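You operate a simulated robot arm through the tools that you are given. There is no shell and no other tool.

You are at the controls of a simulated two-armed robot. One attempt, no reset.

Task
Space the two fudge cubes on the mesh 15 cm apart with a spacer bar.
Fine: lay the bar of that length across the mesh between the cubes, push a cube square up to each end, put the bar back; the two cubes are left on the mesh on purpose; the cubes in the green tray on the lower shelf stay; the line stays locked off, main switch off and key out. Set down upright: what you pick out.

The check looks at the end state, three seconds after you hand in, the way a careful person would. Anything else that was tipped, shoved, dropped, spilled or broken makes it a failure.

Robot
Two 7-joint arms with fingered hands on one trunk that stands fixed in place. Base frame: the origin is at the foot of the trunk, x ahead of it, y to its left, z up. Units: mm, rad, N and s.
The left shoulder is at [30, 136, 1230], the right one opposite. With the tool pointing down near the work surface each hand reaches from about 260 to 660 mm from the base axis, measured 20 degrees to its own side. Payload 5 kg a hand.
The tool frame of a hand sits at the grasp point between the pads (the TCP): z along the fingers, y along the line on which they close. The tips reach 42 mm beyond it. The gripper opens to 208 mm; its body begins 119 mm behind the TCP. The gripper is a hand of 4 fingers: y runs from the thumb to the fingers, the wrist lies at [0, 0, -332] in the tool frame, and closing takes about 1.5 s.
Orientation is that of the tool frame in the base frame, as a unit quaternion [w, x, y, z]. With the fingers straight down and closing along the base's y, the tool's x points along the base's -x, its y along +y and its z along -z.

Tools
- The arms move only by the tool arm_command. It takes "left_rows", "right_rows" or both (then of equal length, played together; a hand with none holds still); each is a list that holds one entry, the list of rows, each a list of 6 numbers: the shift along the tool's x, y, z in m, then the turn, a rotation vector about the tool's x, y, z in degrees. In form: [[[dx, dy, dz, wx, wy, wz], ...]]. A call has 1 to 20 rows; each row is the pose to reach, as a shift and turn from the pose commanded when the call began, along the tool's axes at that moment. "left_claw" and "right_claw" are, for a hand that has rows, the opening, from 0 (shut) to 1 (fully open), set as the call begins (left out, the last holds). Each row takes 0.2 s and may step no farther than 50 mm and 0.15 rad from the row before; otherwise, or with a gripper value out of range, the whole call is refused. A pose out of reach is approached as far as the arm can. The call stops where the force on the tool passes 90 N (or 10 N more than at its start, if that is more) or the arm is blocked; 0.2 s more then pass. Each finger travels about 72 mm/s and halts on what it meets, pressing with about 27 N; the grip force reading is that of the motor and also rises with nothing between the fingers. The clock runs only during rows and for 0.2 s after the last one: add rows that repeat a pose to give the fingers time. It gives the time, the measured TCP pose, the force on the tool (base axes), the opening and the grip force at its end, in the units of the frame above (readings bear some noise), with the torque about the TCP (base axes, N m) and any sound that the robot's microphone picked up, and new pictures: "pictures" is both (left out), scene, wrist or none (wrist: the cameras of the hands that moved).
- Cameras (640 x 400 px; columns grow to the right, rows downward): "scene" is now at [42.7, -60.6, 1969.8]; the picture's right is [-0.60, -0.80, 0.00], its down [-0.56, 0.42, -0.71] and it looks along [0.57, -0.43, -0.70] (base axes); focal length 327 px, centre (320, 200). "left" rides on the left gripper at [-101, 0, -145] in its tool frame; the picture's right is [0.00, -1.00, 0.00], its down [0.82, 0.00, -0.57] and it looks along [0.57, 0.00, 0.82] (tool axes); focal length 261 px, centre (320, 200). "right" rides on the right gripper at [101, 0, -145] in its tool frame; the picture's right is [0.00, 1.00, 0.00], its down [-0.82, 0.00, -0.57] and it looks along [-0.57, 0.00, 0.82] (tool axes); focal length 261 px, centre (320, 200). There is no depth. A picture from a camera that has moved, and an enlarged one, comes with that camera's place and axes in the base frame and with its lens. The place of the scene camera against the robot may be out by one fixed shift of up to 18 mm in any direction.
- move_column(by): moves the trunk up (or, below 0, down) by that many mm; the arms and the scene camera ride with it, the base frame stays. It gives what a move gives, with no picture.
- finger_targets(finger1, finger2, finger3, thumb_bend, hand): sets how far each is bent, from 0 (flat) to 1 (curled in); at 0.3 the hand is open as for a grip, at 0.7 the pads meet at the TCP. One left out holds its place. A second passes; each finger stops where it meets its share of the squeeze, and holds until it gets a number again. A gripper value or a shape takes the hand back. It gives what a move gives, with no picture; readings hold the bend of each and the force on the fingers (four entries, about 0 where the hand has none), thumb and palm.
- preshape(shape, hand): the hand has 4 fingers and takes this shape, open, in about a second: jaw (thumb against the fingers, like two jaws); tri (thumb and two fingers); tip (a fingertip pinch); poke (one finger out to press); point (the index stretched); flat (the hand flat); cup (the hand cupped); fist (a fist). The gripper value then closes the fingers along that shape, each until it touches; the sizes above hold for jaw. It gives what a move gives, with no picture.
- turn_head(pan, tilt): turns the head with the scene camera to pan (to the left, within 2.496 rad either way) and tilt (down, from -0.506 to 1.204), counted from straight ahead of the robot. It gives what a move gives, and a new picture of the scene camera.
- enlarge(camera, box): a new picture of the part [left, top, right, bottom] of that camera's present view, enlarged. The clock stands still meanwhile.
- hand_in(): hands the job in; it is judged then, once.

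Places have to be worked out from the pictures, the camera data and where the tool is seen. Open the grippers and draw the arms clear of the work before you hand the job in, unless the task says otherwise.

The tools are called after ">>>" as name(argument=value, ...) on one line, values as JSON. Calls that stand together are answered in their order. arm_command: Moves the arms, as the interface text tells. Its arguments: {"type":"object","properties":{"left_rows":{"type":"array","items":{"type":"array","items":{"type":"array","items":{"type":"number"}}}},"left_claw":{"type":"number"},"right_rows":{"type":"array","items":{"type":"array","items":{"type":"array","items":{"type":"number"}}}},"right_claw":{"type":"number"},"pictures":{"type":"string","enum":["both","scene","wrist","none"]}},"required":[]} The other tools are called the same way: move_column (by) moves the trunk up or down; preshape (shape, hand) gives the hand a shape; finger_targets (finger1, finger2, finger3, thumb_bend, hand) moves the fingers one by one; turn_head (pan, tilt) turns the head that bears the scene camera; enlarge (camera, box) takes an enlarged picture of a part of a camera's view; hand_in () hands the job in.

At the start:

```text
t: 0.0
left_tool_pos: [691.0, -83.7, 1212.6]
left_tcp_rot: [0.0, 0.0, 1.0, -0.001]
left_contact_force: [0.3, 0.3, -0.7]
left_wrist_torque: [-0.03, -0.05, 0.01]
left_grip_width: 207.8
left_gripper_force: 0.1
left_shape: jaw
left_bend: [0.3, 0.3, 0.3, 0.3]
left_finger forces: [0.0, 0.1, 0.0, 0.1, 0.0, 0.0]
right_tool_pos: [452.3, -469.0, 1245.0]
right_tcp_rot: [0.0, 0.0, 1.0, 0.0]
right_contact_force: [0.2, -0.4, -0.7]
right_wrist_torque: [0.02, 0.0, -0.01]
right_grip_width: 207.9
right_gripper_force: 0.1
right_shape: jaw
right_bend: [0.3, 0.3, 0.3, 0.3]
right_finger forces: [0.0, 0.0, 0.0, 0.0, 0.0, 0.1]
trunk travel left (down, up): [-250.0, 240.0]
head pan, tilt (commanded): [-0.646, 0.777]
```

scene: 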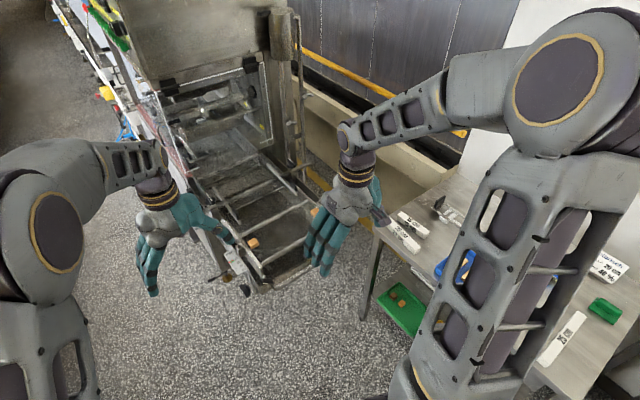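
right: 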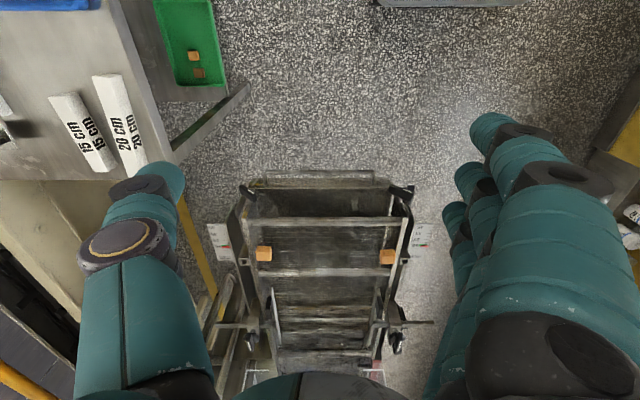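
left: 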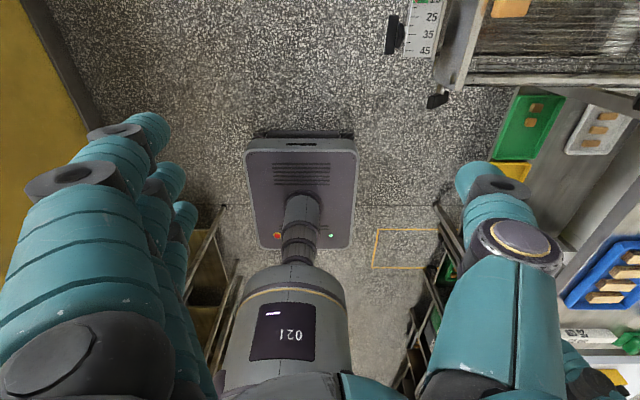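

I see a conveyor mesh with two cubes under the right hand, and a table to the right with white bars labelled 15 cm and 20 cm. I'll enlarge the views to read things in detail.

>>> enlarge(camera="right", box=[0, 0, 260, 200])

>>> enlarge(camera="right", box=[190, 150, 450, 390])

>>> enlarge(camera="scene", box=[360, 170, 640, 400])

>>> enlarge(camera="scene", box=[160, 60, 340, 300])

```text
2.00 times, centred on (130, 100) of right
camera zoom: at [352.5, -469.9, 1388.9], right [0.0, 1.0, 0.0], down [0.82, 0.0, 0.57], along [0.57, 0.0, -0.82], focal length 521 px, centre (700, 400)
```

zoom: 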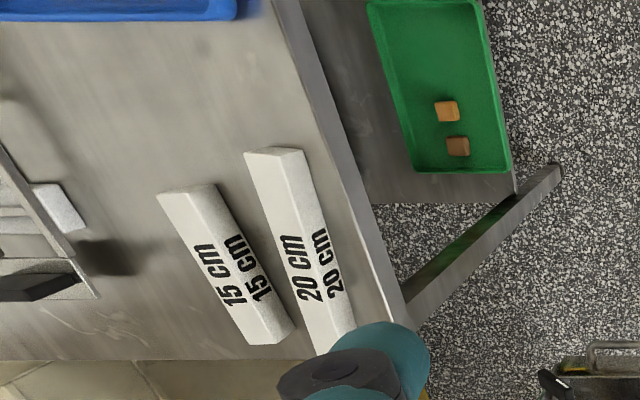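

```text
1.67 times, centred on (320, 270) of right
camera zoom: at [352.5, -469.9, 1388.9], right [0.0, 1.0, 0.0], down [0.82, 0.0, 0.57], along [0.57, 0.0, -0.82], focal length 434 px, centre (320, 83)
```

zoom: 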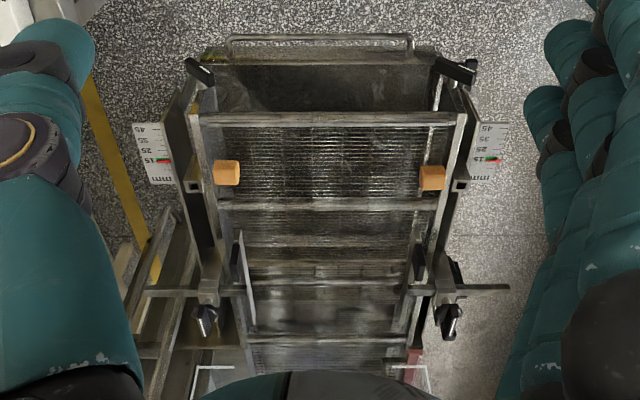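

```text
1.74 times, centred on (500, 285) of scene
camera zoom: at [42.7, -60.6, 1969.8], right [-0.6, -0.8, 0.0], down [-0.56, 0.42, -0.71], along [0.57, -0.43, -0.7], focal length 569 px, centre (7, 52)
```

zoom: 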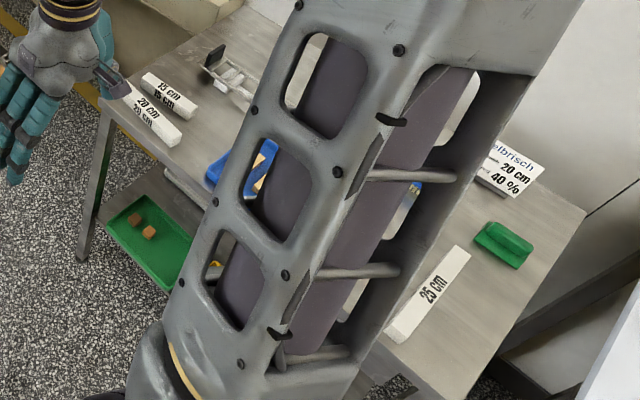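

```text
1.67 times, centred on (250, 180) of scene
camera zoom: at [42.7, -60.6, 1969.8], right [-0.6, -0.8, 0.0], down [-0.56, 0.42, -0.71], along [0.57, -0.43, -0.7], focal length 545 px, centre (437, 233)
```

zoom: 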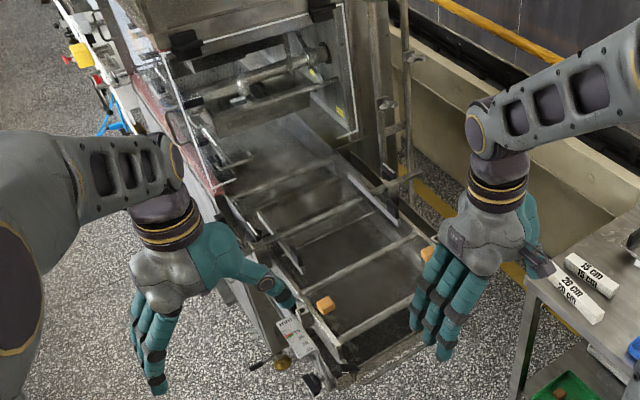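

The mesh with the two cubes seems to be near x≈790, z≈990, and the bars are on a table to the right at z≈900. I'll turn the head to get other views of the table and the machine.

>>> turn_head(pan=-1.2, tilt=0.7)

>>> enlarge(camera="left", box=[380, 80, 640, 400])

```text
t: 1.0
left_tool_pos: [690.2, -85.4, 1212.5]
left_tcp_rot: [0.0, 0.001, 1.0, 0.001]
left_contact_force: [0.5, -0.4, -0.6]
left_wrist_torque: [0.0, 0.04, 0.03]
left_grip_width: 207.7
left_gripper_force: 0.0
left_shape: jaw
left_bend: [0.3, 0.3, 0.3, 0.3]
left_finger forces: [0.1, 0.0, 0.1, 0.0, 0.0, 0.1]
right_tool_pos: [452.1, -469.0, 1244.6]
right_tcp_rot: [0.001, 0.0, 1.0, 0.0]
right_contact_force: [-0.5, -0.7, 0.3]
right_wrist_torque: [0.0, 0.01, 0.01]
right_grip_width: 207.9
right_gripper_force: 0.1
right_shape: jaw
right_bend: [0.3, 0.3, 0.3, 0.3]
right_finger forces: [0.1, 0.0, 0.0, 0.0, 0.0, 0.0]
trunk travel left (down, up): [-250.0, 240.0]
head pan, tilt (commanded): [-1.201, 0.7]
camera scene: at [8.4, -90.6, 1976.2], right [-0.93, -0.36, 0.0], down [-0.23, 0.6, -0.76], along [0.28, -0.71, -0.64], focal length 327 px, centre (320, 200)
```

scene: 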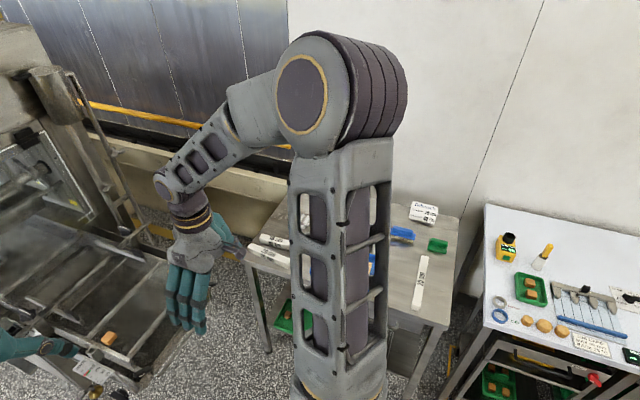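

```text
1.25 times, centred on (510, 240) of left
camera zoom: at [792.1, -83.0, 1357.8], right [0.0, -1.0, 0.0], down [-0.82, 0.0, 0.57], along [-0.57, 0.0, -0.82], focal length 326 px, centre (82, 150)
```

zoom: 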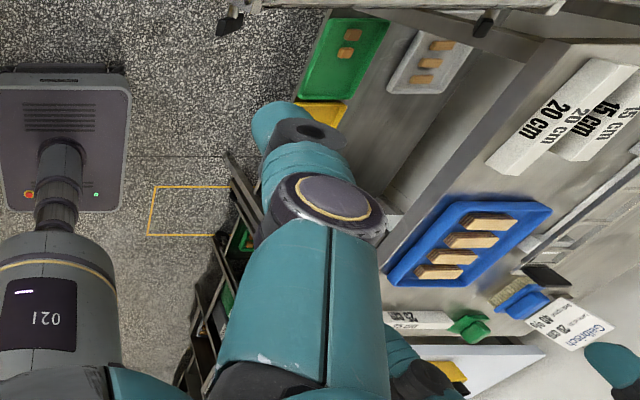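

The label sign on the table and the bars matter; I'll zoom in on the table parts in the scene view.

>>> enlarge(camera="scene", box=[380, 180, 480, 320])

>>> enlarge(camera="scene", box=[230, 180, 400, 320])

>>> enlarge(camera="left", box=[540, 230, 640, 400])

```text
2.86 times, centred on (430, 250) of scene
camera zoom: at [8.4, -90.6, 1976.2], right [-0.93, -0.36, 0.0], down [-0.23, 0.6, -0.76], along [0.28, -0.71, -0.64], focal length 934 px, centre (6, 57)
```

zoom: 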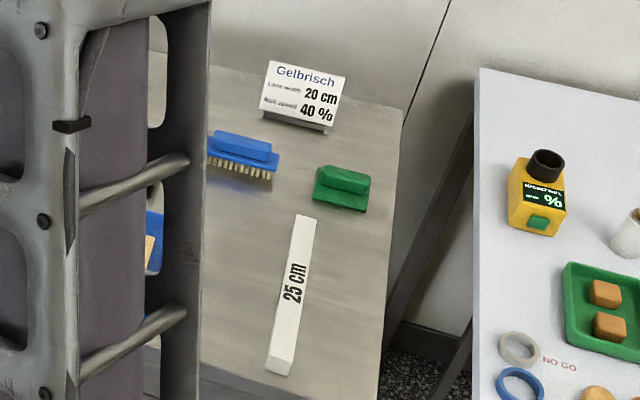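

```text
2.86 times, centred on (315, 250) of scene
camera zoom: at [8.4, -90.6, 1976.2], right [-0.93, -0.36, 0.0], down [-0.23, 0.6, -0.76], along [0.28, -0.71, -0.64], focal length 934 px, centre (334, 57)
```

zoom: 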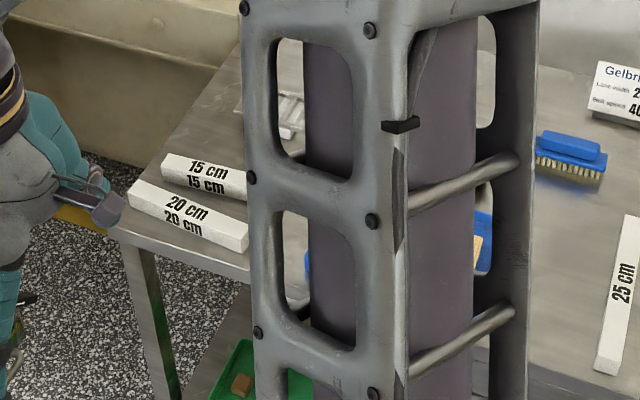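

```text
2.35 times, centred on (590, 315) of left
camera zoom: at [792.1, -83.0, 1357.8], right [0.0, -1.0, 0.0], down [-0.82, 0.0, 0.57], along [-0.57, 0.0, -0.82], focal length 613 px, centre (-315, -71)
```

zoom: 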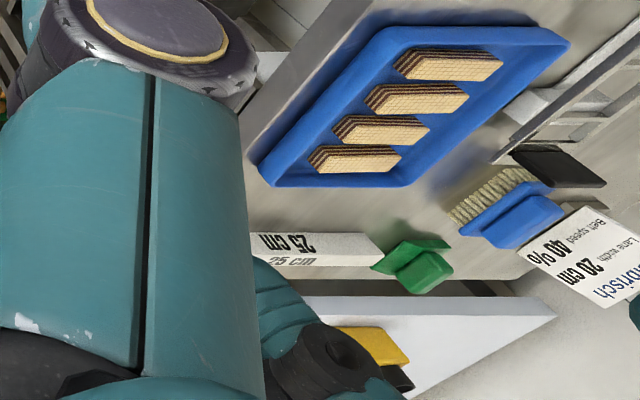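

The sign is only for another product; I need the 15 cm bar. Now I'll study the mesh zone and the bars at higher magnification from the wrist cameras.

>>> enlarge(camera="right", box=[240, 190, 420, 300])

>>> enlarge(camera="right", box=[200, 280, 440, 400])

>>> enlarge(camera="right", box=[60, 80, 180, 190])

>>> turn_head(pan=-0.45, tilt=0.85)

```text
3.56 times, centred on (330, 245) of right
camera zoom: at [352.5, -469.9, 1388.9], right [0.0, 1.0, 0.0], down [0.82, 0.0, 0.57], along [0.57, 0.0, -0.82], focal length 927 px, centre (284, 40)
```

zoom: 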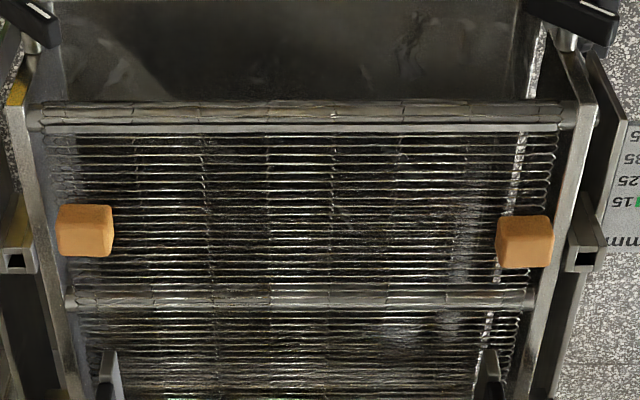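

```text
2.67 times, centred on (320, 340) of right
camera zoom: at [352.5, -469.9, 1388.9], right [0.0, 1.0, 0.0], down [0.82, 0.0, 0.57], along [0.57, 0.0, -0.82], focal length 695 px, centre (320, -173)
```

zoom: 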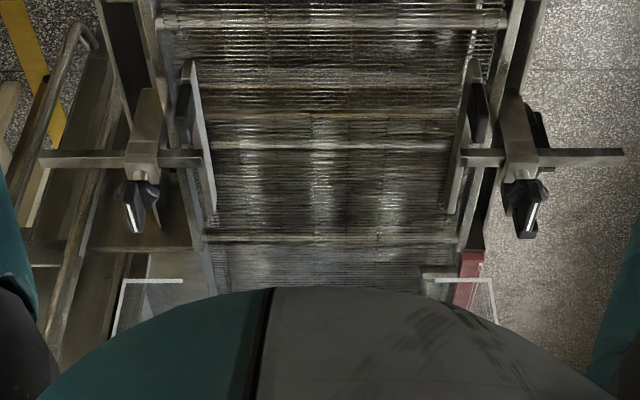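

```text
3.64 times, centred on (120, 135) of right
camera zoom: at [352.5, -469.9, 1388.9], right [0.0, 1.0, 0.0], down [0.82, 0.0, 0.57], along [0.57, 0.0, -0.82], focal length 948 px, centre (1047, 436)
```

zoom: 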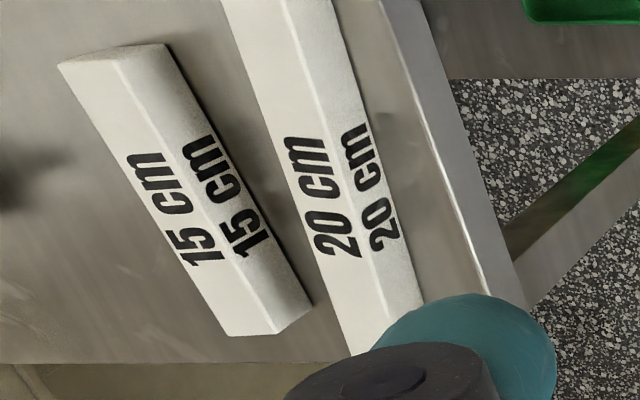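

```text
t: 2.1
left_tool_pos: [690.8, -83.0, 1213.5]
left_tcp_rot: [0.001, 0.0, 1.0, 0.001]
left_contact_force: [0.5, -0.2, -0.4]
left_wrist_torque: [0.01, 0.0, -0.01]
left_grip_width: 207.8
left_gripper_force: 0.2
left_shape: jaw
left_bend: [0.3, 0.3, 0.3, 0.3]
left_finger forces: [0.0, 0.1, 0.1, 0.0, 0.1, 0.1]
right_tool_pos: [453.0, -469.0, 1245.4]
right_tcp_rot: [0.0, 0.0, 1.0, 0.0]
right_contact_force: [-0.6, -0.6, -0.5]
right_wrist_torque: [-0.02, 0.0, 0.02]
right_grip_width: 207.8
right_gripper_force: 0.0
right_shape: jaw
right_bend: [0.3, 0.3, 0.3, 0.3]
right_finger forces: [0.0, 0.0, 0.0, 0.0, 0.0, 0.0]
trunk travel left (down, up): [-250.0, 240.0]
head pan, tilt (commanded): [-0.45, 0.85]
camera scene: at [47.9, -45.6, 1964.0], right [-0.44, -0.9, 0.0], down [-0.68, 0.33, -0.66], along [0.59, -0.29, -0.75], focal length 327 px, centre (320, 200)
```

scene: 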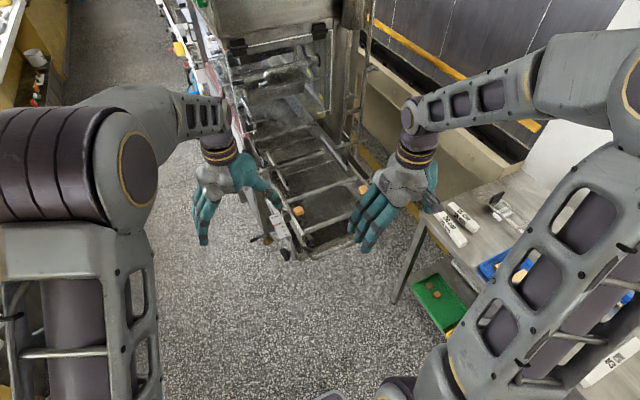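

The cubes sit near either edge of the mesh just past the nose roller. I'll enlarge each cube to see its faces, size and yaw.

>>> enlarge(camera="right", box=[248, 240, 280, 270])

>>> enlarge(camera="right", box=[370, 240, 405, 270])

>>> enlarge(camera="scene", box=[250, 150, 390, 260])

```text
13.33 times, centred on (264, 255) of right
camera zoom: at [352.5, -469.9, 1388.9], right [0.0, 1.0, 0.0], down [0.82, 0.0, 0.57], along [0.57, 0.0, -0.82], focal length 3475 px, centre (1067, -533)
```

zoom: 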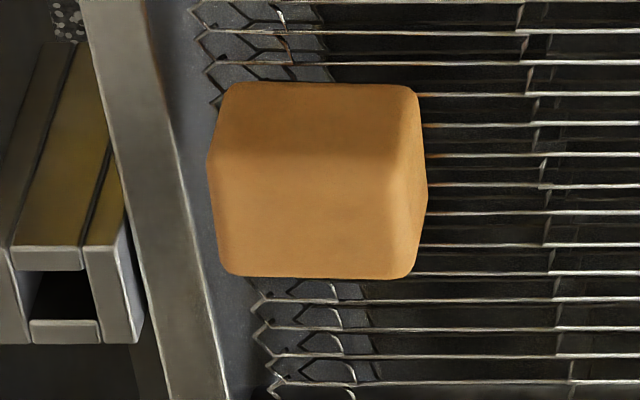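

```text
13.33 times, centred on (388, 255) of right
camera zoom: at [352.5, -469.9, 1388.9], right [0.0, 1.0, 0.0], down [0.82, 0.0, 0.57], along [0.57, 0.0, -0.82], focal length 3475 px, centre (-580, -533)
```

zoom: 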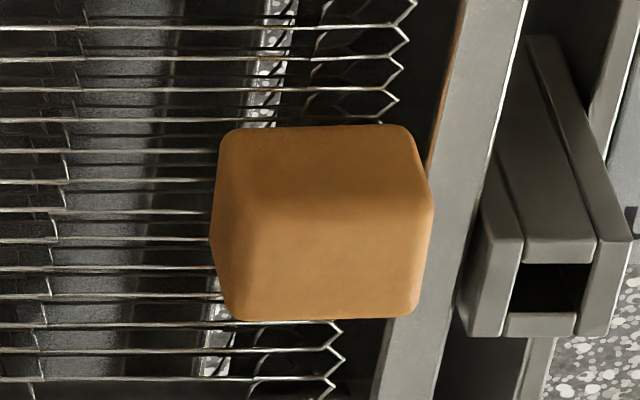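

```text
3.64 times, centred on (320, 205) of scene
camera zoom: at [47.9, -45.6, 1964.0], right [-0.44, -0.9, 0.0], down [-0.68, 0.33, -0.66], along [0.59, -0.29, -0.75], focal length 1189 px, centre (320, 182)
```

zoom: 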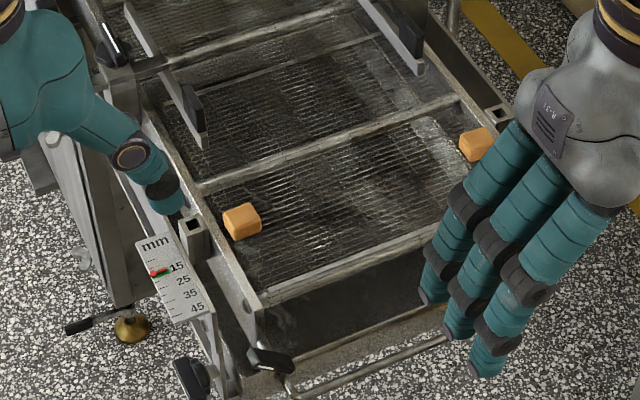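

The cubes look about 30 mm wide and square to the frame. I'll use the left wrist camera too, so I can triangulate cube B, the mesh frame and the bars.

>>> enlarge(camera="left", box=[450, 0, 570, 75])

>>> enlarge(camera="left", box=[540, 80, 640, 200])

>>> enlarge(camera="right", box=[340, 200, 440, 270])

```text
5.33 times, centred on (510, 38) of left
camera zoom: at [792.0, -83.1, 1357.8], right [0.0, -1.0, 0.0], down [-0.82, 0.0, 0.57], along [-0.57, 0.0, -0.82], focal length 1390 px, centre (-693, 1067)
```

zoom: 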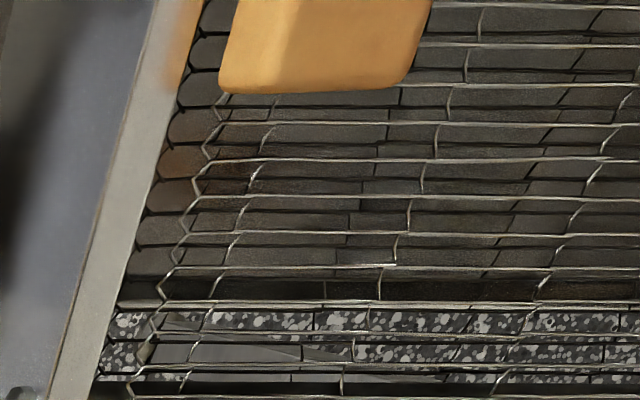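

```text
3.33 times, centred on (590, 140) of left
camera zoom: at [792.0, -83.1, 1357.8], right [0.0, -1.0, 0.0], down [-0.82, 0.0, 0.57], along [-0.57, 0.0, -0.82], focal length 869 px, centre (-580, 400)
```

zoom: 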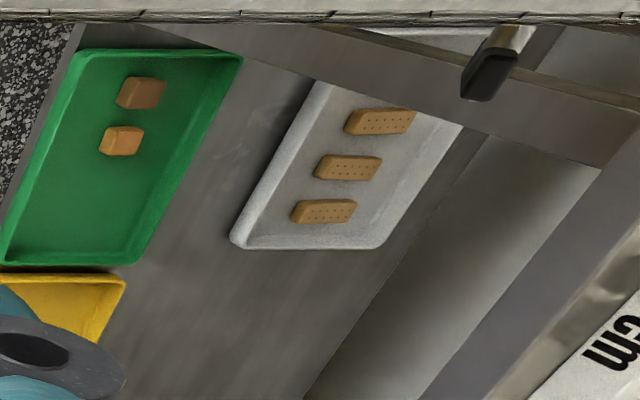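

```text
5.71 times, centred on (390, 235) of right
camera zoom: at [352.5, -469.9, 1388.9], right [0.0, 1.0, 0.0], down [0.82, 0.0, 0.57], along [0.57, 0.0, -0.82], focal length 1489 px, centre (-80, 0)
```

zoom: 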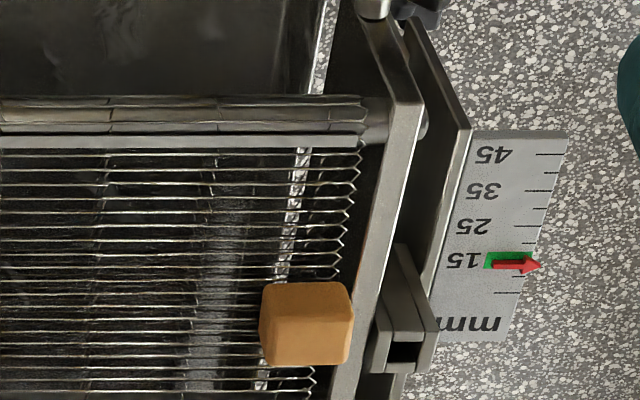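

Triangulation puts the mesh at z≈959, cube B at about x 792–825, y −330…−297 and cube A at about x 783–815, y −615…−582. Next I check how high the side rails stand above the mesh, comparing their front corner in both wrist cameras.

>>> enlarge(camera="left", box=[380, 0, 540, 110])

>>> enlarge(camera="right", box=[380, 175, 440, 215])

>>> enlarge(camera="scene", box=[265, 195, 325, 240])

>>> enlarge(camera="scene", box=[330, 165, 390, 205])

```text
3.64 times, centred on (460, 55) of left
camera zoom: at [792.0, -83.1, 1357.8], right [0.0, -1.0, 0.0], down [-0.82, 0.0, 0.57], along [-0.57, 0.0, -0.82], focal length 948 px, centre (-189, 727)
```

zoom: 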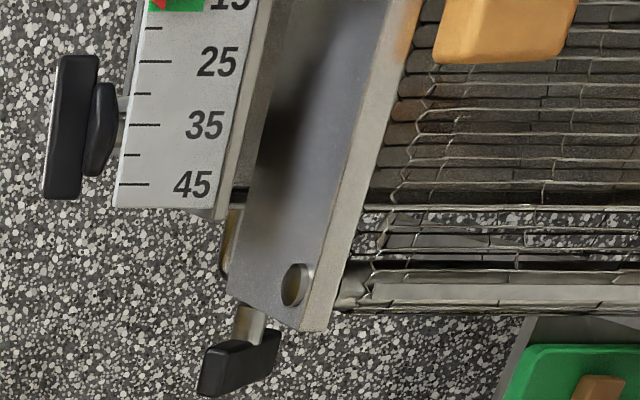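

```text
10.00 times, centred on (410, 195) of right
camera zoom: at [352.5, -469.9, 1388.9], right [0.0, 1.0, 0.0], down [0.82, 0.0, 0.57], along [0.57, 0.0, -0.82], focal length 2606 px, centre (-580, 250)
```

zoom: 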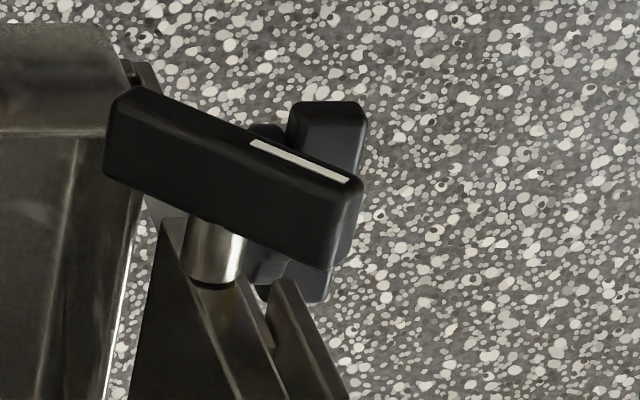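

```text
8.89 times, centred on (295, 218) of scene
camera zoom: at [47.9, -45.6, 1964.0], right [-0.44, -0.9, 0.0], down [-0.68, 0.33, -0.66], along [0.59, -0.29, -0.75], focal length 2907 px, centre (542, 44)
```

zoom: 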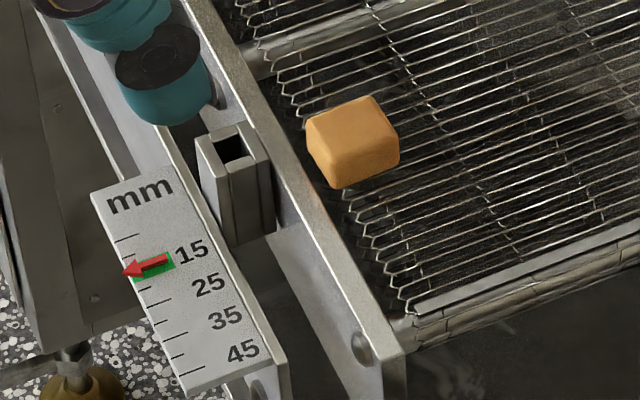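

```text
10.00 times, centred on (360, 185) of scene
camera zoom: at [47.9, -45.6, 1964.0], right [-0.44, -0.9, 0.0], down [-0.68, 0.33, -0.66], along [0.59, -0.29, -0.75], focal length 3271 px, centre (-80, 350)
```

zoom: 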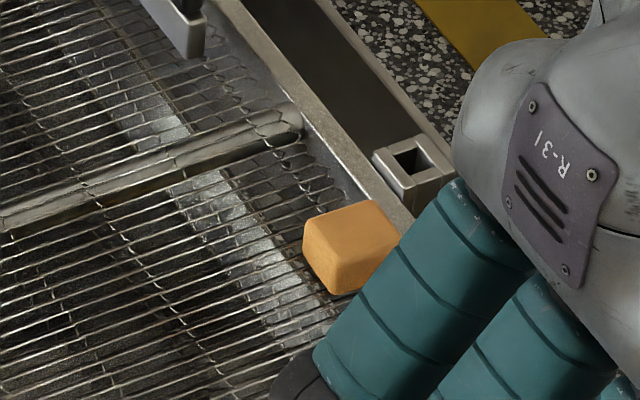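

The belt is flat with its rods underneath, and the rail tops are about level with it. I'll zoom on the 15 cm bar in both wrist cameras to triangulate its corners.

>>> enlarge(camera="right", box=[65, 85, 145, 175])

>>> enlarge(camera="left", box=[620, 100, 640, 240])

>>> enlarge(camera="scene", box=[420, 180, 540, 270])

```text
4.44 times, centred on (105, 130) of right
camera zoom: at [352.5, -469.9, 1388.9], right [0.0, 1.0, 0.0], down [0.82, 0.0, 0.57], along [0.57, 0.0, -0.82], focal length 1158 px, centre (1276, 511)
```

zoom: 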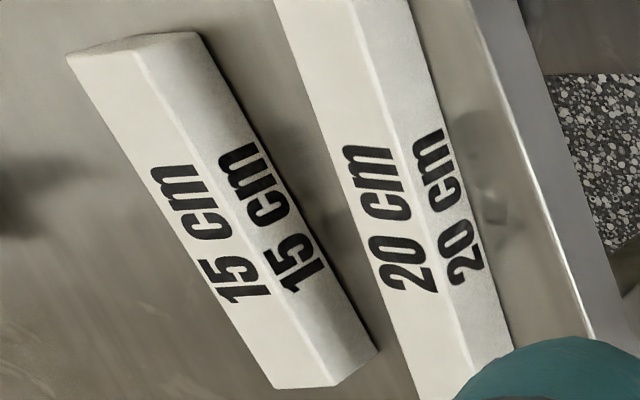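

```text
2.86 times, centred on (630, 170) of left
camera zoom: at [792.0, -83.1, 1357.8], right [0.0, -1.0, 0.0], down [-0.82, 0.0, 0.57], along [-0.57, 0.0, -0.82], focal length 745 px, centre (-566, 286)
```

zoom: 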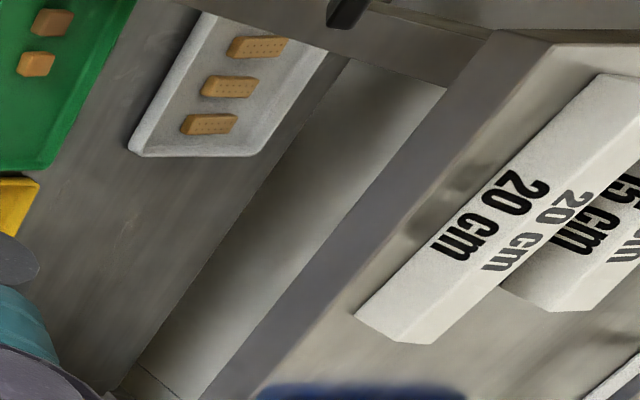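

```text
4.44 times, centred on (480, 225) of scene
camera zoom: at [47.9, -45.6, 1964.0], right [-0.44, -0.9, 0.0], down [-0.68, 0.33, -0.66], along [0.59, -0.29, -0.75], focal length 1454 px, centre (-391, 89)
```

zoom: 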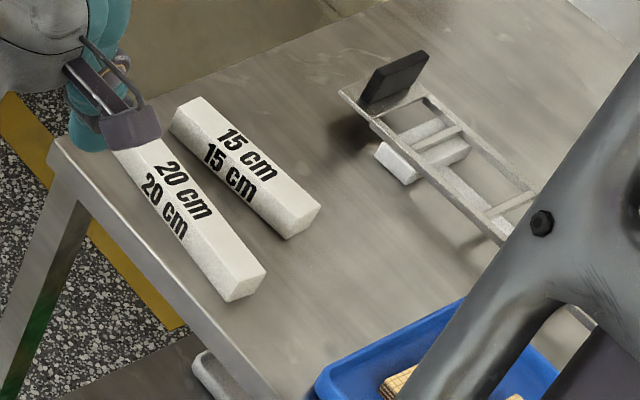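

The bars are 30×30 mm in section on a table at z≈890. The 15 cm bar is centred near (538, −920) and lies almost along x, with about 57 mm clear to the 20 cm bar. I need to know how far the right arm reaches, so I'll move it through free air towards the table at the same height.

>>> arm_command(right_rows=[[[-0.015, -0.045, 0, 0, 0, 0], [-0.03, -0.09, 0, 0, 0, 0], [-0.045, -0.135, 0, 0, 0, 0], [-0.06, -0.18, 0, 0, 0, 0], [-0.075, -0.225, 0, 0, 0, 0], [-0.086, -0.265, 0, 0, 0, 0], [-0.086, -0.265, 0, 0, 0, 0]]])

```text
t: 3.7
left_tool_pos: [689.5, -82.1, 1213.7]
left_tcp_rot: [0.001, -0.001, 1.0, -0.001]
left_contact_force: [-1.0, 1.1, 0.5]
left_wrist_torque: [-0.11, -0.05, 0.0]
left_grip_width: 207.9
left_gripper_force: 0.1
left_shape: jaw
left_bend: [0.3, 0.3, 0.3, 0.3]
left_finger forces: [0.0, 0.0, 0.1, 0.0, 0.1, 0.0]
right_tool_pos: [536.0, -735.4, 1245.4]
right_tcp_rot: [0.001, 0.0, 1.0, -0.001]
right_contact_force: [-0.7, 0.3, 1.2]
right_wrist_torque: [-0.12, -0.02, 0.01]
right_grip_width: 208.0
right_gripper_force: 0.1
right_shape: jaw
right_bend: [0.3, 0.3, 0.3, 0.3]
right_finger forces: [0.0, 0.0, 0.0, 0.0, 0.0, 0.0]
trunk travel left (down, up): [-250.0, 240.0]
head pan, tilt (commanded): [-0.45, 0.85]
camera scene: at [46.8, -43.4, 1964.1], right [-0.44, -0.9, 0.0], down [-0.68, 0.33, -0.66], along [0.59, -0.29, -0.75], focal length 327 px, centre (320, 200)
camera right: at [435.4, -736.2, 1390.2], right [0.0, 1.0, 0.0], down [0.82, 0.0, 0.57], along [0.57, 0.0, -0.82], focal length 261 px, centre (320, 200)
```

scene: 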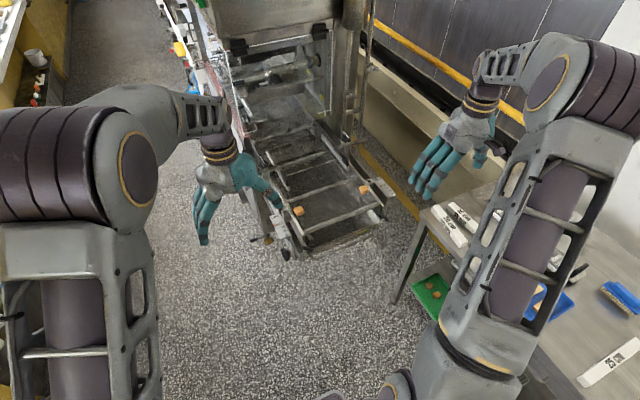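
right: 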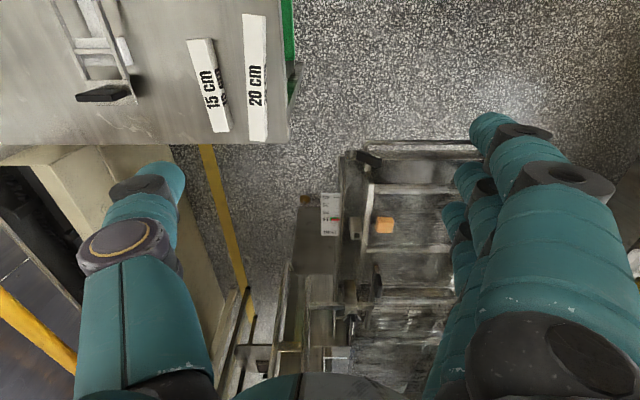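

The arm got there with margin, so its reach is well beyond 860 mm shoulder-to-wrist. I'll continue outward to find whether a straight-down grasp over the bar is possible.

>>> arm_command(right_rows=[[[0, -0.04, 0, 0, 0, 0], [0, -0.08, 0, 0, 0, 0], [0, -0.11, 0, 0, 0, 0], [0, -0.14, 0, 0, 0, 0], [0, -0.17, 0, 0, 0, 0], [0, -0.17, 0, 0, 0, 0], [0, -0.17, 0, 0, 0, 0]]])

```text
t: 5.3
left_tool_pos: [689.9, -85.5, 1213.1]
left_tcp_rot: [0.0, 0.0, 1.0, 0.0]
left_contact_force: [0.3, 0.0, 0.1]
left_wrist_torque: [0.03, 0.02, 0.01]
left_grip_width: 207.6
left_gripper_force: 0.0
left_shape: jaw
left_bend: [0.3, 0.3, 0.3, 0.3]
left_finger forces: [0.0, 0.1, 0.0, 0.1, 0.0, 0.0]
right_tool_pos: [535.2, -903.6, 1244.1]
right_tcp_rot: [0.0, -0.001, 1.0, -0.001]
right_contact_force: [0.1, -1.1, -0.6]
right_wrist_torque: [0.02, 0.02, -0.02]
right_grip_width: 207.6
right_gripper_force: 0.0
right_shape: jaw
right_bend: [0.3, 0.3, 0.3, 0.3]
right_finger forces: [0.0, 0.0, 0.1, 0.0, 0.0, 0.1]
trunk travel left (down, up): [-250.0, 240.0]
head pan, tilt (commanded): [-0.45, 0.85]
camera scene: at [48.2, -46.3, 1964.0], right [-0.44, -0.9, 0.0], down [-0.68, 0.33, -0.66], along [0.59, -0.29, -0.75], focal length 327 px, centre (320, 200)
camera right: at [435.3, -904.9, 1388.4], right [0.0, 1.0, 0.0], down [0.82, 0.0, 0.57], along [0.57, 0.0, -0.82], focal length 261 px, centre (320, 200)
```

scene: 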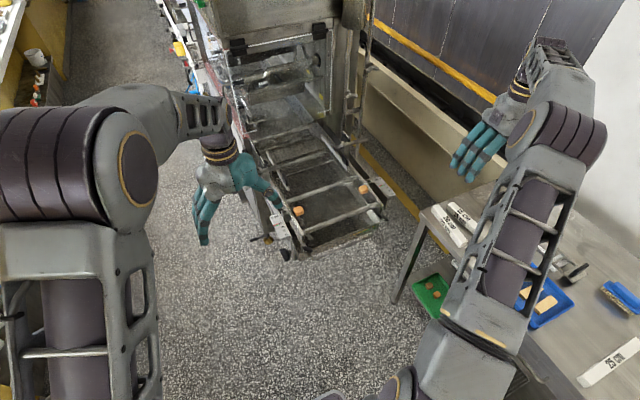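
right: 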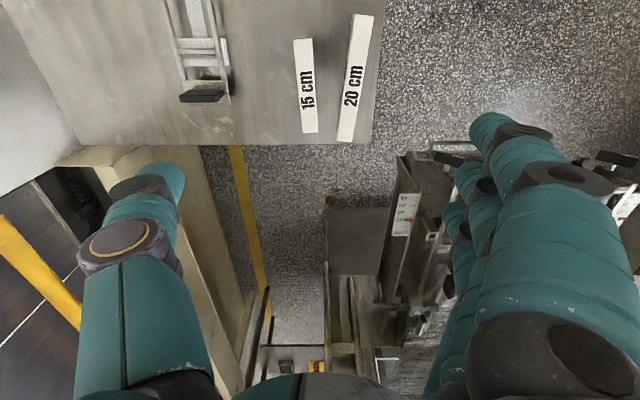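

The right arm reaches directly above the bar with the tool straight down. I'll enlarge the wrist view of both bars to pin down the 15 cm bar's corners and the space around it.

>>> enlarge(camera="right", box=[270, 10, 390, 150])

>>> enlarge(camera="right", box=[150, 0, 300, 120])

>>> enlarge(camera="scene", box=[420, 190, 520, 260])

```text
2.86 times, centred on (330, 80) of right
camera zoom: at [435.3, -904.9, 1388.4], right [0.0, 1.0, 0.0], down [0.82, 0.0, 0.57], along [0.57, 0.0, -0.82], focal length 745 px, centre (291, 543)
```

zoom: 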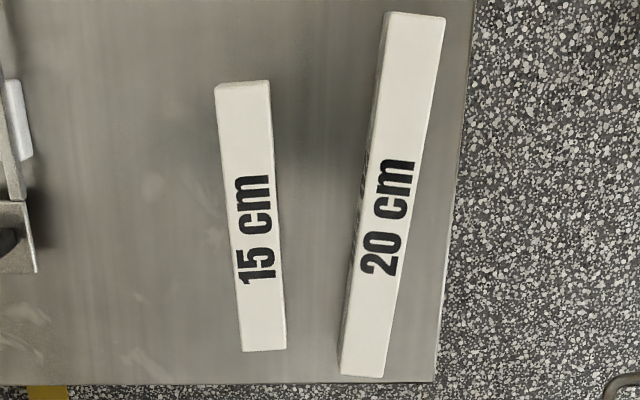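

```text
3.33 times, centred on (225, 60) of right
camera zoom: at [435.3, -904.9, 1388.4], right [0.0, 1.0, 0.0], down [0.82, 0.0, 0.57], along [0.57, 0.0, -0.82], focal length 869 px, centre (637, 667)
```

zoom: 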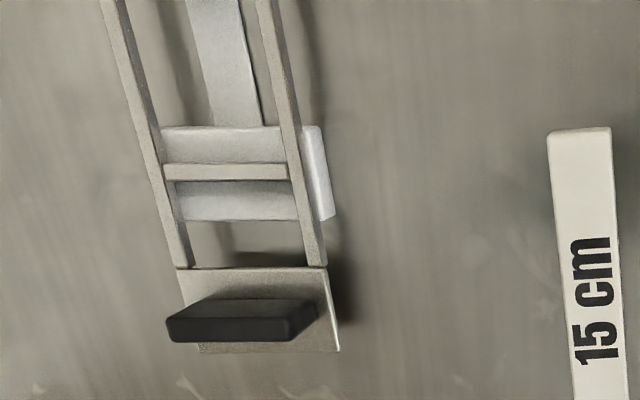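

```text
5.71 times, centred on (470, 225) of scene
camera zoom: at [48.2, -46.3, 1964.0], right [-0.44, -0.9, 0.0], down [-0.68, 0.33, -0.66], along [0.59, -0.29, -0.75], focal length 1869 px, centre (-537, 57)
```

zoom: 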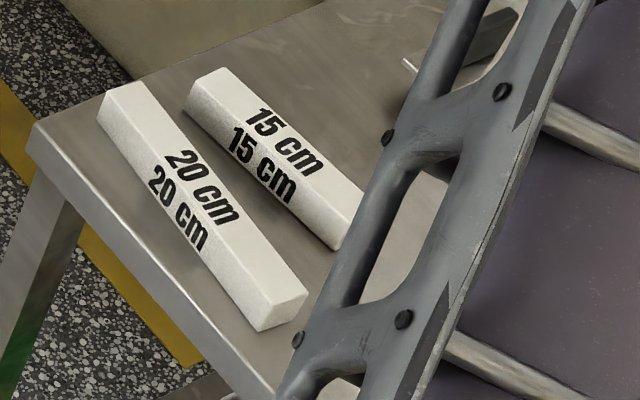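

The 15 cm bar's centre is at about (538, −926) with a yaw of about +3.4°. The neighbouring 20 cm bar is roughly 45–50 mm away on the finger side, so I narrow the hand to about 54 mm. I descend to z≈1070 over the bar to check how the fingers line up.

>>> arm_command(right_rows=[[[0, -0.011, 0.045, 0, 0, -1.7], [0, -0.022, 0.09, 0, 0, -3.4], [0, -0.022, 0.135, 0, 0, -3.4], [0, -0.022, 0.175, 0, 0, -3.4], [0, -0.022, 0.175, 0, 0, -3.4], [0, -0.022, 0.175, 0, 0, -3.4], [0, -0.022, 0.175, 0, 0, -3.4]]], right_claw=0.26)

>>> enlarge(camera="scene", box=[420, 120, 560, 260])

>>> enlarge(camera="right", box=[200, 0, 480, 180])

```text
t: 6.9
left_tool_pos: [690.1, -83.9, 1212.3]
left_tcp_rot: [0.0, 0.001, 1.0, 0.0]
left_contact_force: [-0.5, 1.0, 0.0]
left_wrist_torque: [0.0, -0.04, 0.0]
left_grip_width: 207.8
left_gripper_force: 0.0
left_shape: jaw
left_bend: [0.3, 0.3, 0.3, 0.3]
left_finger forces: [0.0, 0.0, 0.0, 0.0, 0.0, 0.0]
right_tool_pos: [539.6, -927.3, 1067.1]
right_tcp_rot: [0.0, -0.03, 1.0, 0.001]
right_contact_force: [-0.8, -0.7, -0.2]
right_wrist_torque: [-0.05, 0.01, -0.04]
right_grip_width: 54.6
right_gripper_force: 0.2
right_shape: jaw
right_bend: [0.73, 0.73, 0.73, 0.7]
right_finger forces: [0.0, 0.0, 0.1, 0.1, 0.0, 0.1]
trunk travel left (down, up): [-250.0, 240.0]
head pan, tilt (commanded): [-0.45, 0.85]
camera scene: at [47.8, -45.7, 1964.0], right [-0.44, -0.9, 0.0], down [-0.68, 0.33, -0.66], along [0.59, -0.29, -0.75], focal length 327 px, centre (320, 200)
camera right: at [439.2, -933.3, 1211.7], right [-0.05, 1.0, 0.0], down [0.82, 0.04, 0.57], along [0.57, 0.03, -0.82], focal length 261 px, centre (320, 200)
```

scene: 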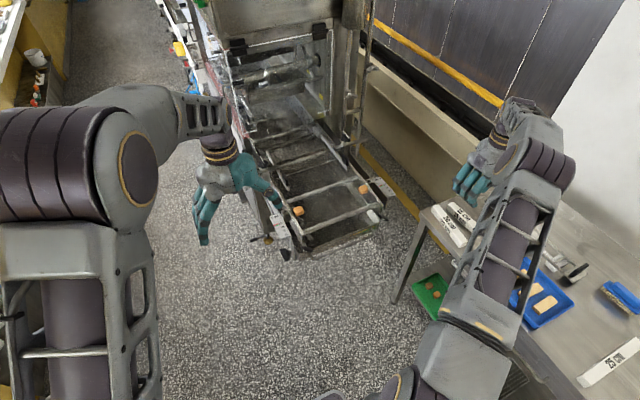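
right: 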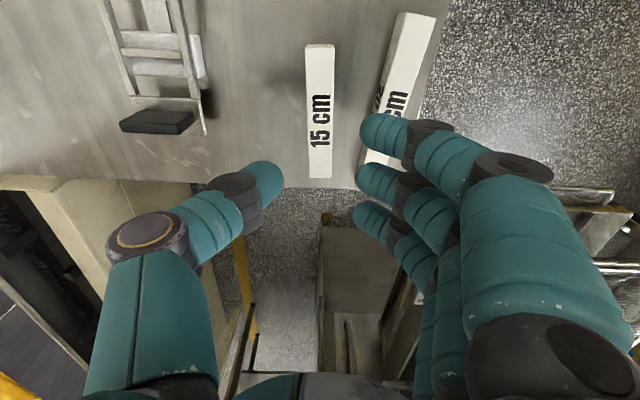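

```text
2.86 times, centred on (490, 190) of scene
camera zoom: at [47.8, -45.7, 1964.0], right [-0.44, -0.9, 0.0], down [-0.68, 0.33, -0.66], along [0.59, -0.29, -0.75], focal length 934 px, centre (-166, 229)
```

zoom: 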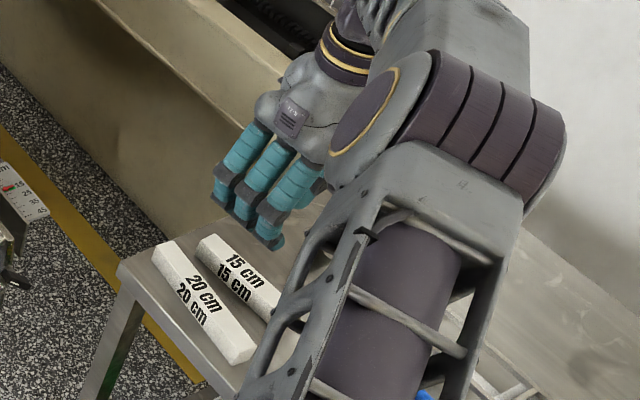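

```text
2.22 times, centred on (340, 90) of right
camera zoom: at [439.2, -933.3, 1211.7], right [-0.05, 1.0, 0.0], down [0.82, 0.04, 0.57], along [0.57, 0.03, -0.82], focal length 579 px, centre (276, 444)
```

zoom: 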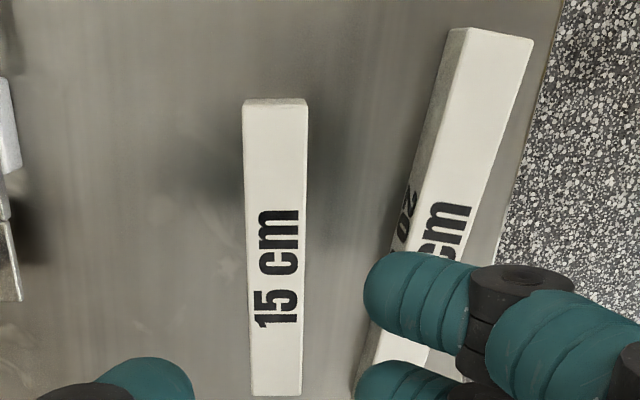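

With the jaw shape at about 54 mm the fingers curl so far that the last segments lie nearly level. The knuckles would foul the 20 cm bar. I'll try other hand shapes on the free left hand to see their geometry before choosing a grasp.

>>> preshape(shape="tip", hand="left")

>>> enlarge(camera="left", box=[0, 0, 640, 400])

>>> enlarge(camera="scene", box=[160, 110, 320, 260])

```text
t: 7.8
left_tool_pos: [690.4, -84.4, 1213.3]
left_tcp_rot: [0.0, 0.0, 1.0, 0.0]
left_contact_force: [-0.4, -1.1, 0.1]
left_wrist_torque: [-0.02, 0.03, -0.01]
left_grip_width: 207.7
left_gripper_force: 0.0
left_shape: tip
left_bend: [0.06, 0.3, 0.06, 0.3]
left_finger forces: [0.1, 0.0, 0.0, 0.0, 0.0, 0.0]
right_tool_pos: [540.2, -927.1, 1065.9]
right_tcp_rot: [0.0, -0.03, 1.0, 0.0]
right_contact_force: [0.0, 0.3, -1.0]
right_wrist_torque: [-0.01, 0.02, -0.01]
right_grip_width: 54.9
right_gripper_force: 0.0
right_shape: jaw
right_bend: [0.73, 0.73, 0.73, 0.7]
right_finger forces: [0.2, 0.0, 0.0, 0.0, 0.0, 0.0]
trunk travel left (down, up): [-250.0, 240.0]
head pan, tilt (commanded): [-0.45, 0.85]
```

```text
1.00 times, centred on (320, 200) of left (not enlarged: the box is as wide or as high as the picture)
camera zoom: at [792.1, -83.3, 1357.7], right [0.0, -1.0, 0.0], down [-0.82, 0.0, 0.57], along [-0.57, 0.0, -0.82], focal length 261 px, centre (320, 200)
```

zoom: 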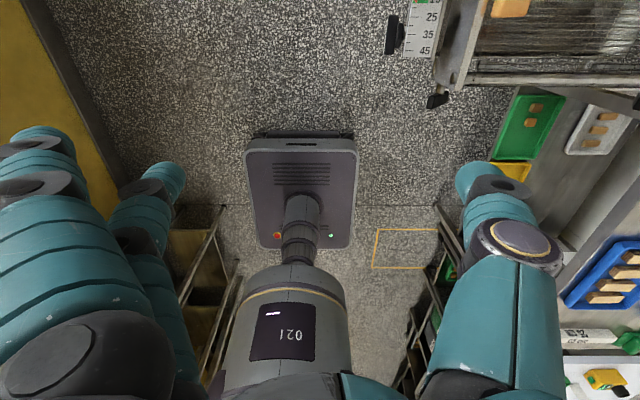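

```text
2.67 times, centred on (240, 185) of scene
camera zoom: at [48.0, -45.8, 1964.0], right [-0.44, -0.9, 0.0], down [-0.68, 0.33, -0.66], along [0.59, -0.29, -0.75], focal length 872 px, centre (533, 240)
```

zoom: 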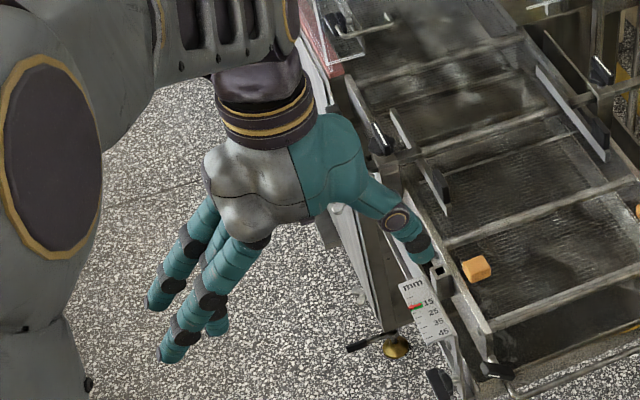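

In this hand the tips stay about 35 mm below the tool point even when the gap is small, and the outer fingers sit ±36 mm to each side. A three-finger grasp across the bar's width looks best, so I close the right hand to about 38 mm in the air to measure where the knuckles end up.

>>> arm_command(right_rows=[[[0, 0, 0, 0, 0, 0], [0, 0, 0, 0, 0, 0], [0, 0, 0, 0, 0, 0]]], right_claw=0.18, pictures="none")

>>> enlarge(camera="right", box=[80, 60, 560, 360])

>>> enlarge(camera="scene", box=[440, 140, 530, 230])

```text
t: 8.6
left_tool_pos: [689.7, -85.8, 1212.1]
left_tcp_rot: [0.0, 0.0, 1.0, 0.0]
left_contact_force: [-0.9, -0.2, 0.6]
left_wrist_torque: [0.02, 0.04, 0.0]
left_grip_width: 207.7
left_gripper_force: 0.0
left_shape: tip
left_bend: [0.06, 0.3, 0.06, 0.3]
left_finger forces: [0.0, 0.0, 0.0, 0.0, 0.1, 0.0]
right_tool_pos: [539.6, -925.7, 1066.2]
right_tcp_rot: [0.0, -0.028, 1.0, 0.002]
right_contact_force: [-0.3, -0.5, 0.9]
right_wrist_torque: [-0.01, 0.0, -0.01]
right_grip_width: 38.1
right_gripper_force: 0.2
right_shape: jaw
right_bend: [0.73, 0.73, 0.73, 0.7]
right_finger forces: [0.0, 0.0, 0.1, 0.0, 0.0, 0.0]
trunk travel left (down, up): [-250.0, 240.0]
head pan, tilt (commanded): [-0.45, 0.85]
```

```text
1.33 times, centred on (320, 210) of right
camera zoom: at [439.4, -933.3, 1211.7], right [-0.05, 1.0, 0.0], down [0.82, 0.04, 0.57], along [0.57, 0.03, -0.82], focal length 348 px, centre (320, 187)
```

zoom: 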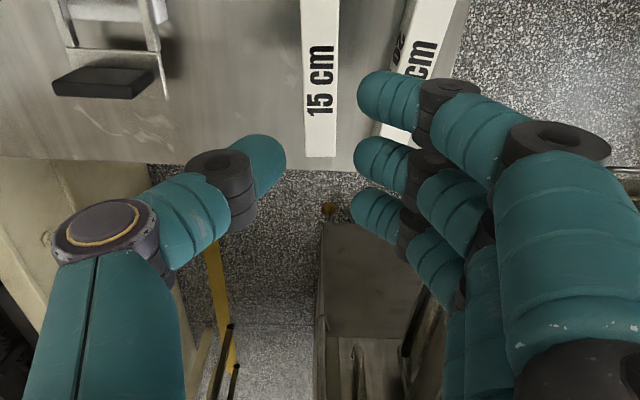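

```text
4.44 times, centred on (485, 185) of scene
camera zoom: at [48.0, -45.7, 1964.0], right [-0.44, -0.9, 0.0], down [-0.68, 0.33, -0.66], along [0.59, -0.29, -0.75], focal length 1454 px, centre (-413, 267)
```

zoom: 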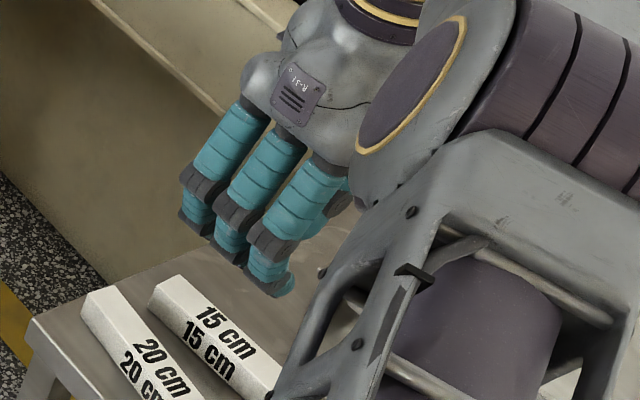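

At small gaps the distal knuckles stick out about 55 mm at nearly tip height, so they would hit the 20 cm bar in a width grasp. Gripping the bar by its two ends (closing along x) stays clear. I'll check the finger geometry at a gap of about 170 mm.

>>> arm_command(right_rows=[[[0, 0, 0, 0, 0, 0], [0, 0, 0, 0, 0, 0], [0, 0, 0, 0, 0, 0], [0, 0, 0, 0, 0, 0], [0, 0, 0, 0, 0, 0]]], right_claw=0.82, pictures="wrist")

>>> enlarge(camera="scene", box=[440, 140, 530, 230])

```text
t: 9.8
left_tool_pos: [691.3, -84.4, 1213.6]
left_tcp_rot: [0.001, 0.0, 1.0, 0.0]
left_contact_force: [-0.2, -0.3, 0.0]
left_wrist_torque: [-0.03, 0.01, -0.01]
left_grip_width: 207.7
left_gripper_force: 0.1
left_shape: tip
left_bend: [0.06, 0.3, 0.06, 0.3]
left_finger forces: [0.1, 0.0, 0.0, 0.0, 0.1, 0.1]
right_tool_pos: [540.0, -926.4, 1066.1]
right_tcp_rot: [0.001, -0.029, 1.0, 0.0]
right_contact_force: [-0.3, -0.5, -0.2]
right_wrist_torque: [0.01, 0.01, -0.01]
right_grip_width: 170.2
right_gripper_force: 0.0
right_shape: jaw
right_bend: [0.25, 0.25, 0.25, 0.41]
right_finger forces: [0.0, 0.1, 0.1, 0.0, 0.0, 0.1]
trunk travel left (down, up): [-250.0, 240.0]
head pan, tilt (commanded): [-0.45, 0.85]
camera right: at [439.3, -933.3, 1211.8], right [-0.05, 1.0, 0.0], down [0.82, 0.04, 0.57], along [0.57, 0.03, -0.82], focal length 261 px, centre (320, 200)
```

right: 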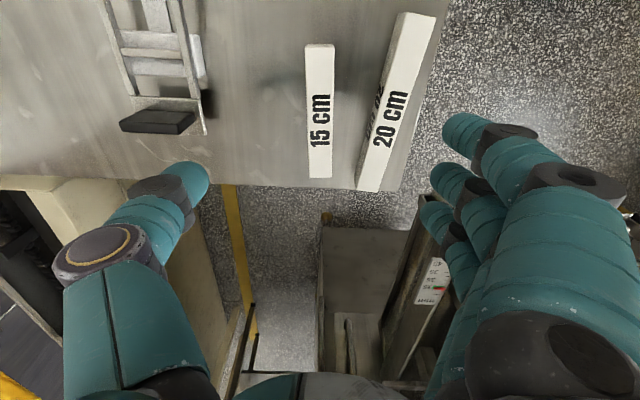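

```text
4.44 times, centred on (485, 185) of scene
camera zoom: at [47.9, -45.7, 1964.0], right [-0.44, -0.9, 0.0], down [-0.68, 0.33, -0.66], along [0.59, -0.29, -0.75], focal length 1454 px, centre (-413, 267)
```

zoom: 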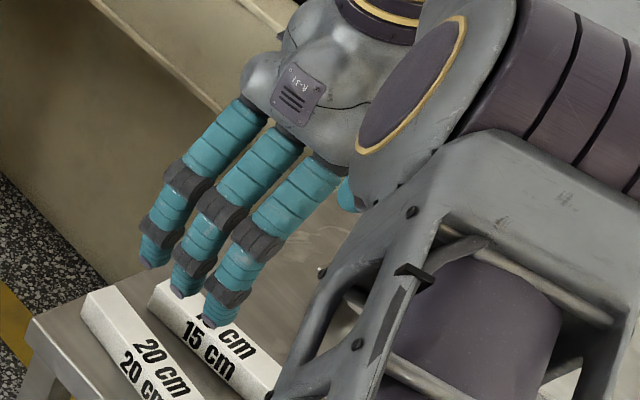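

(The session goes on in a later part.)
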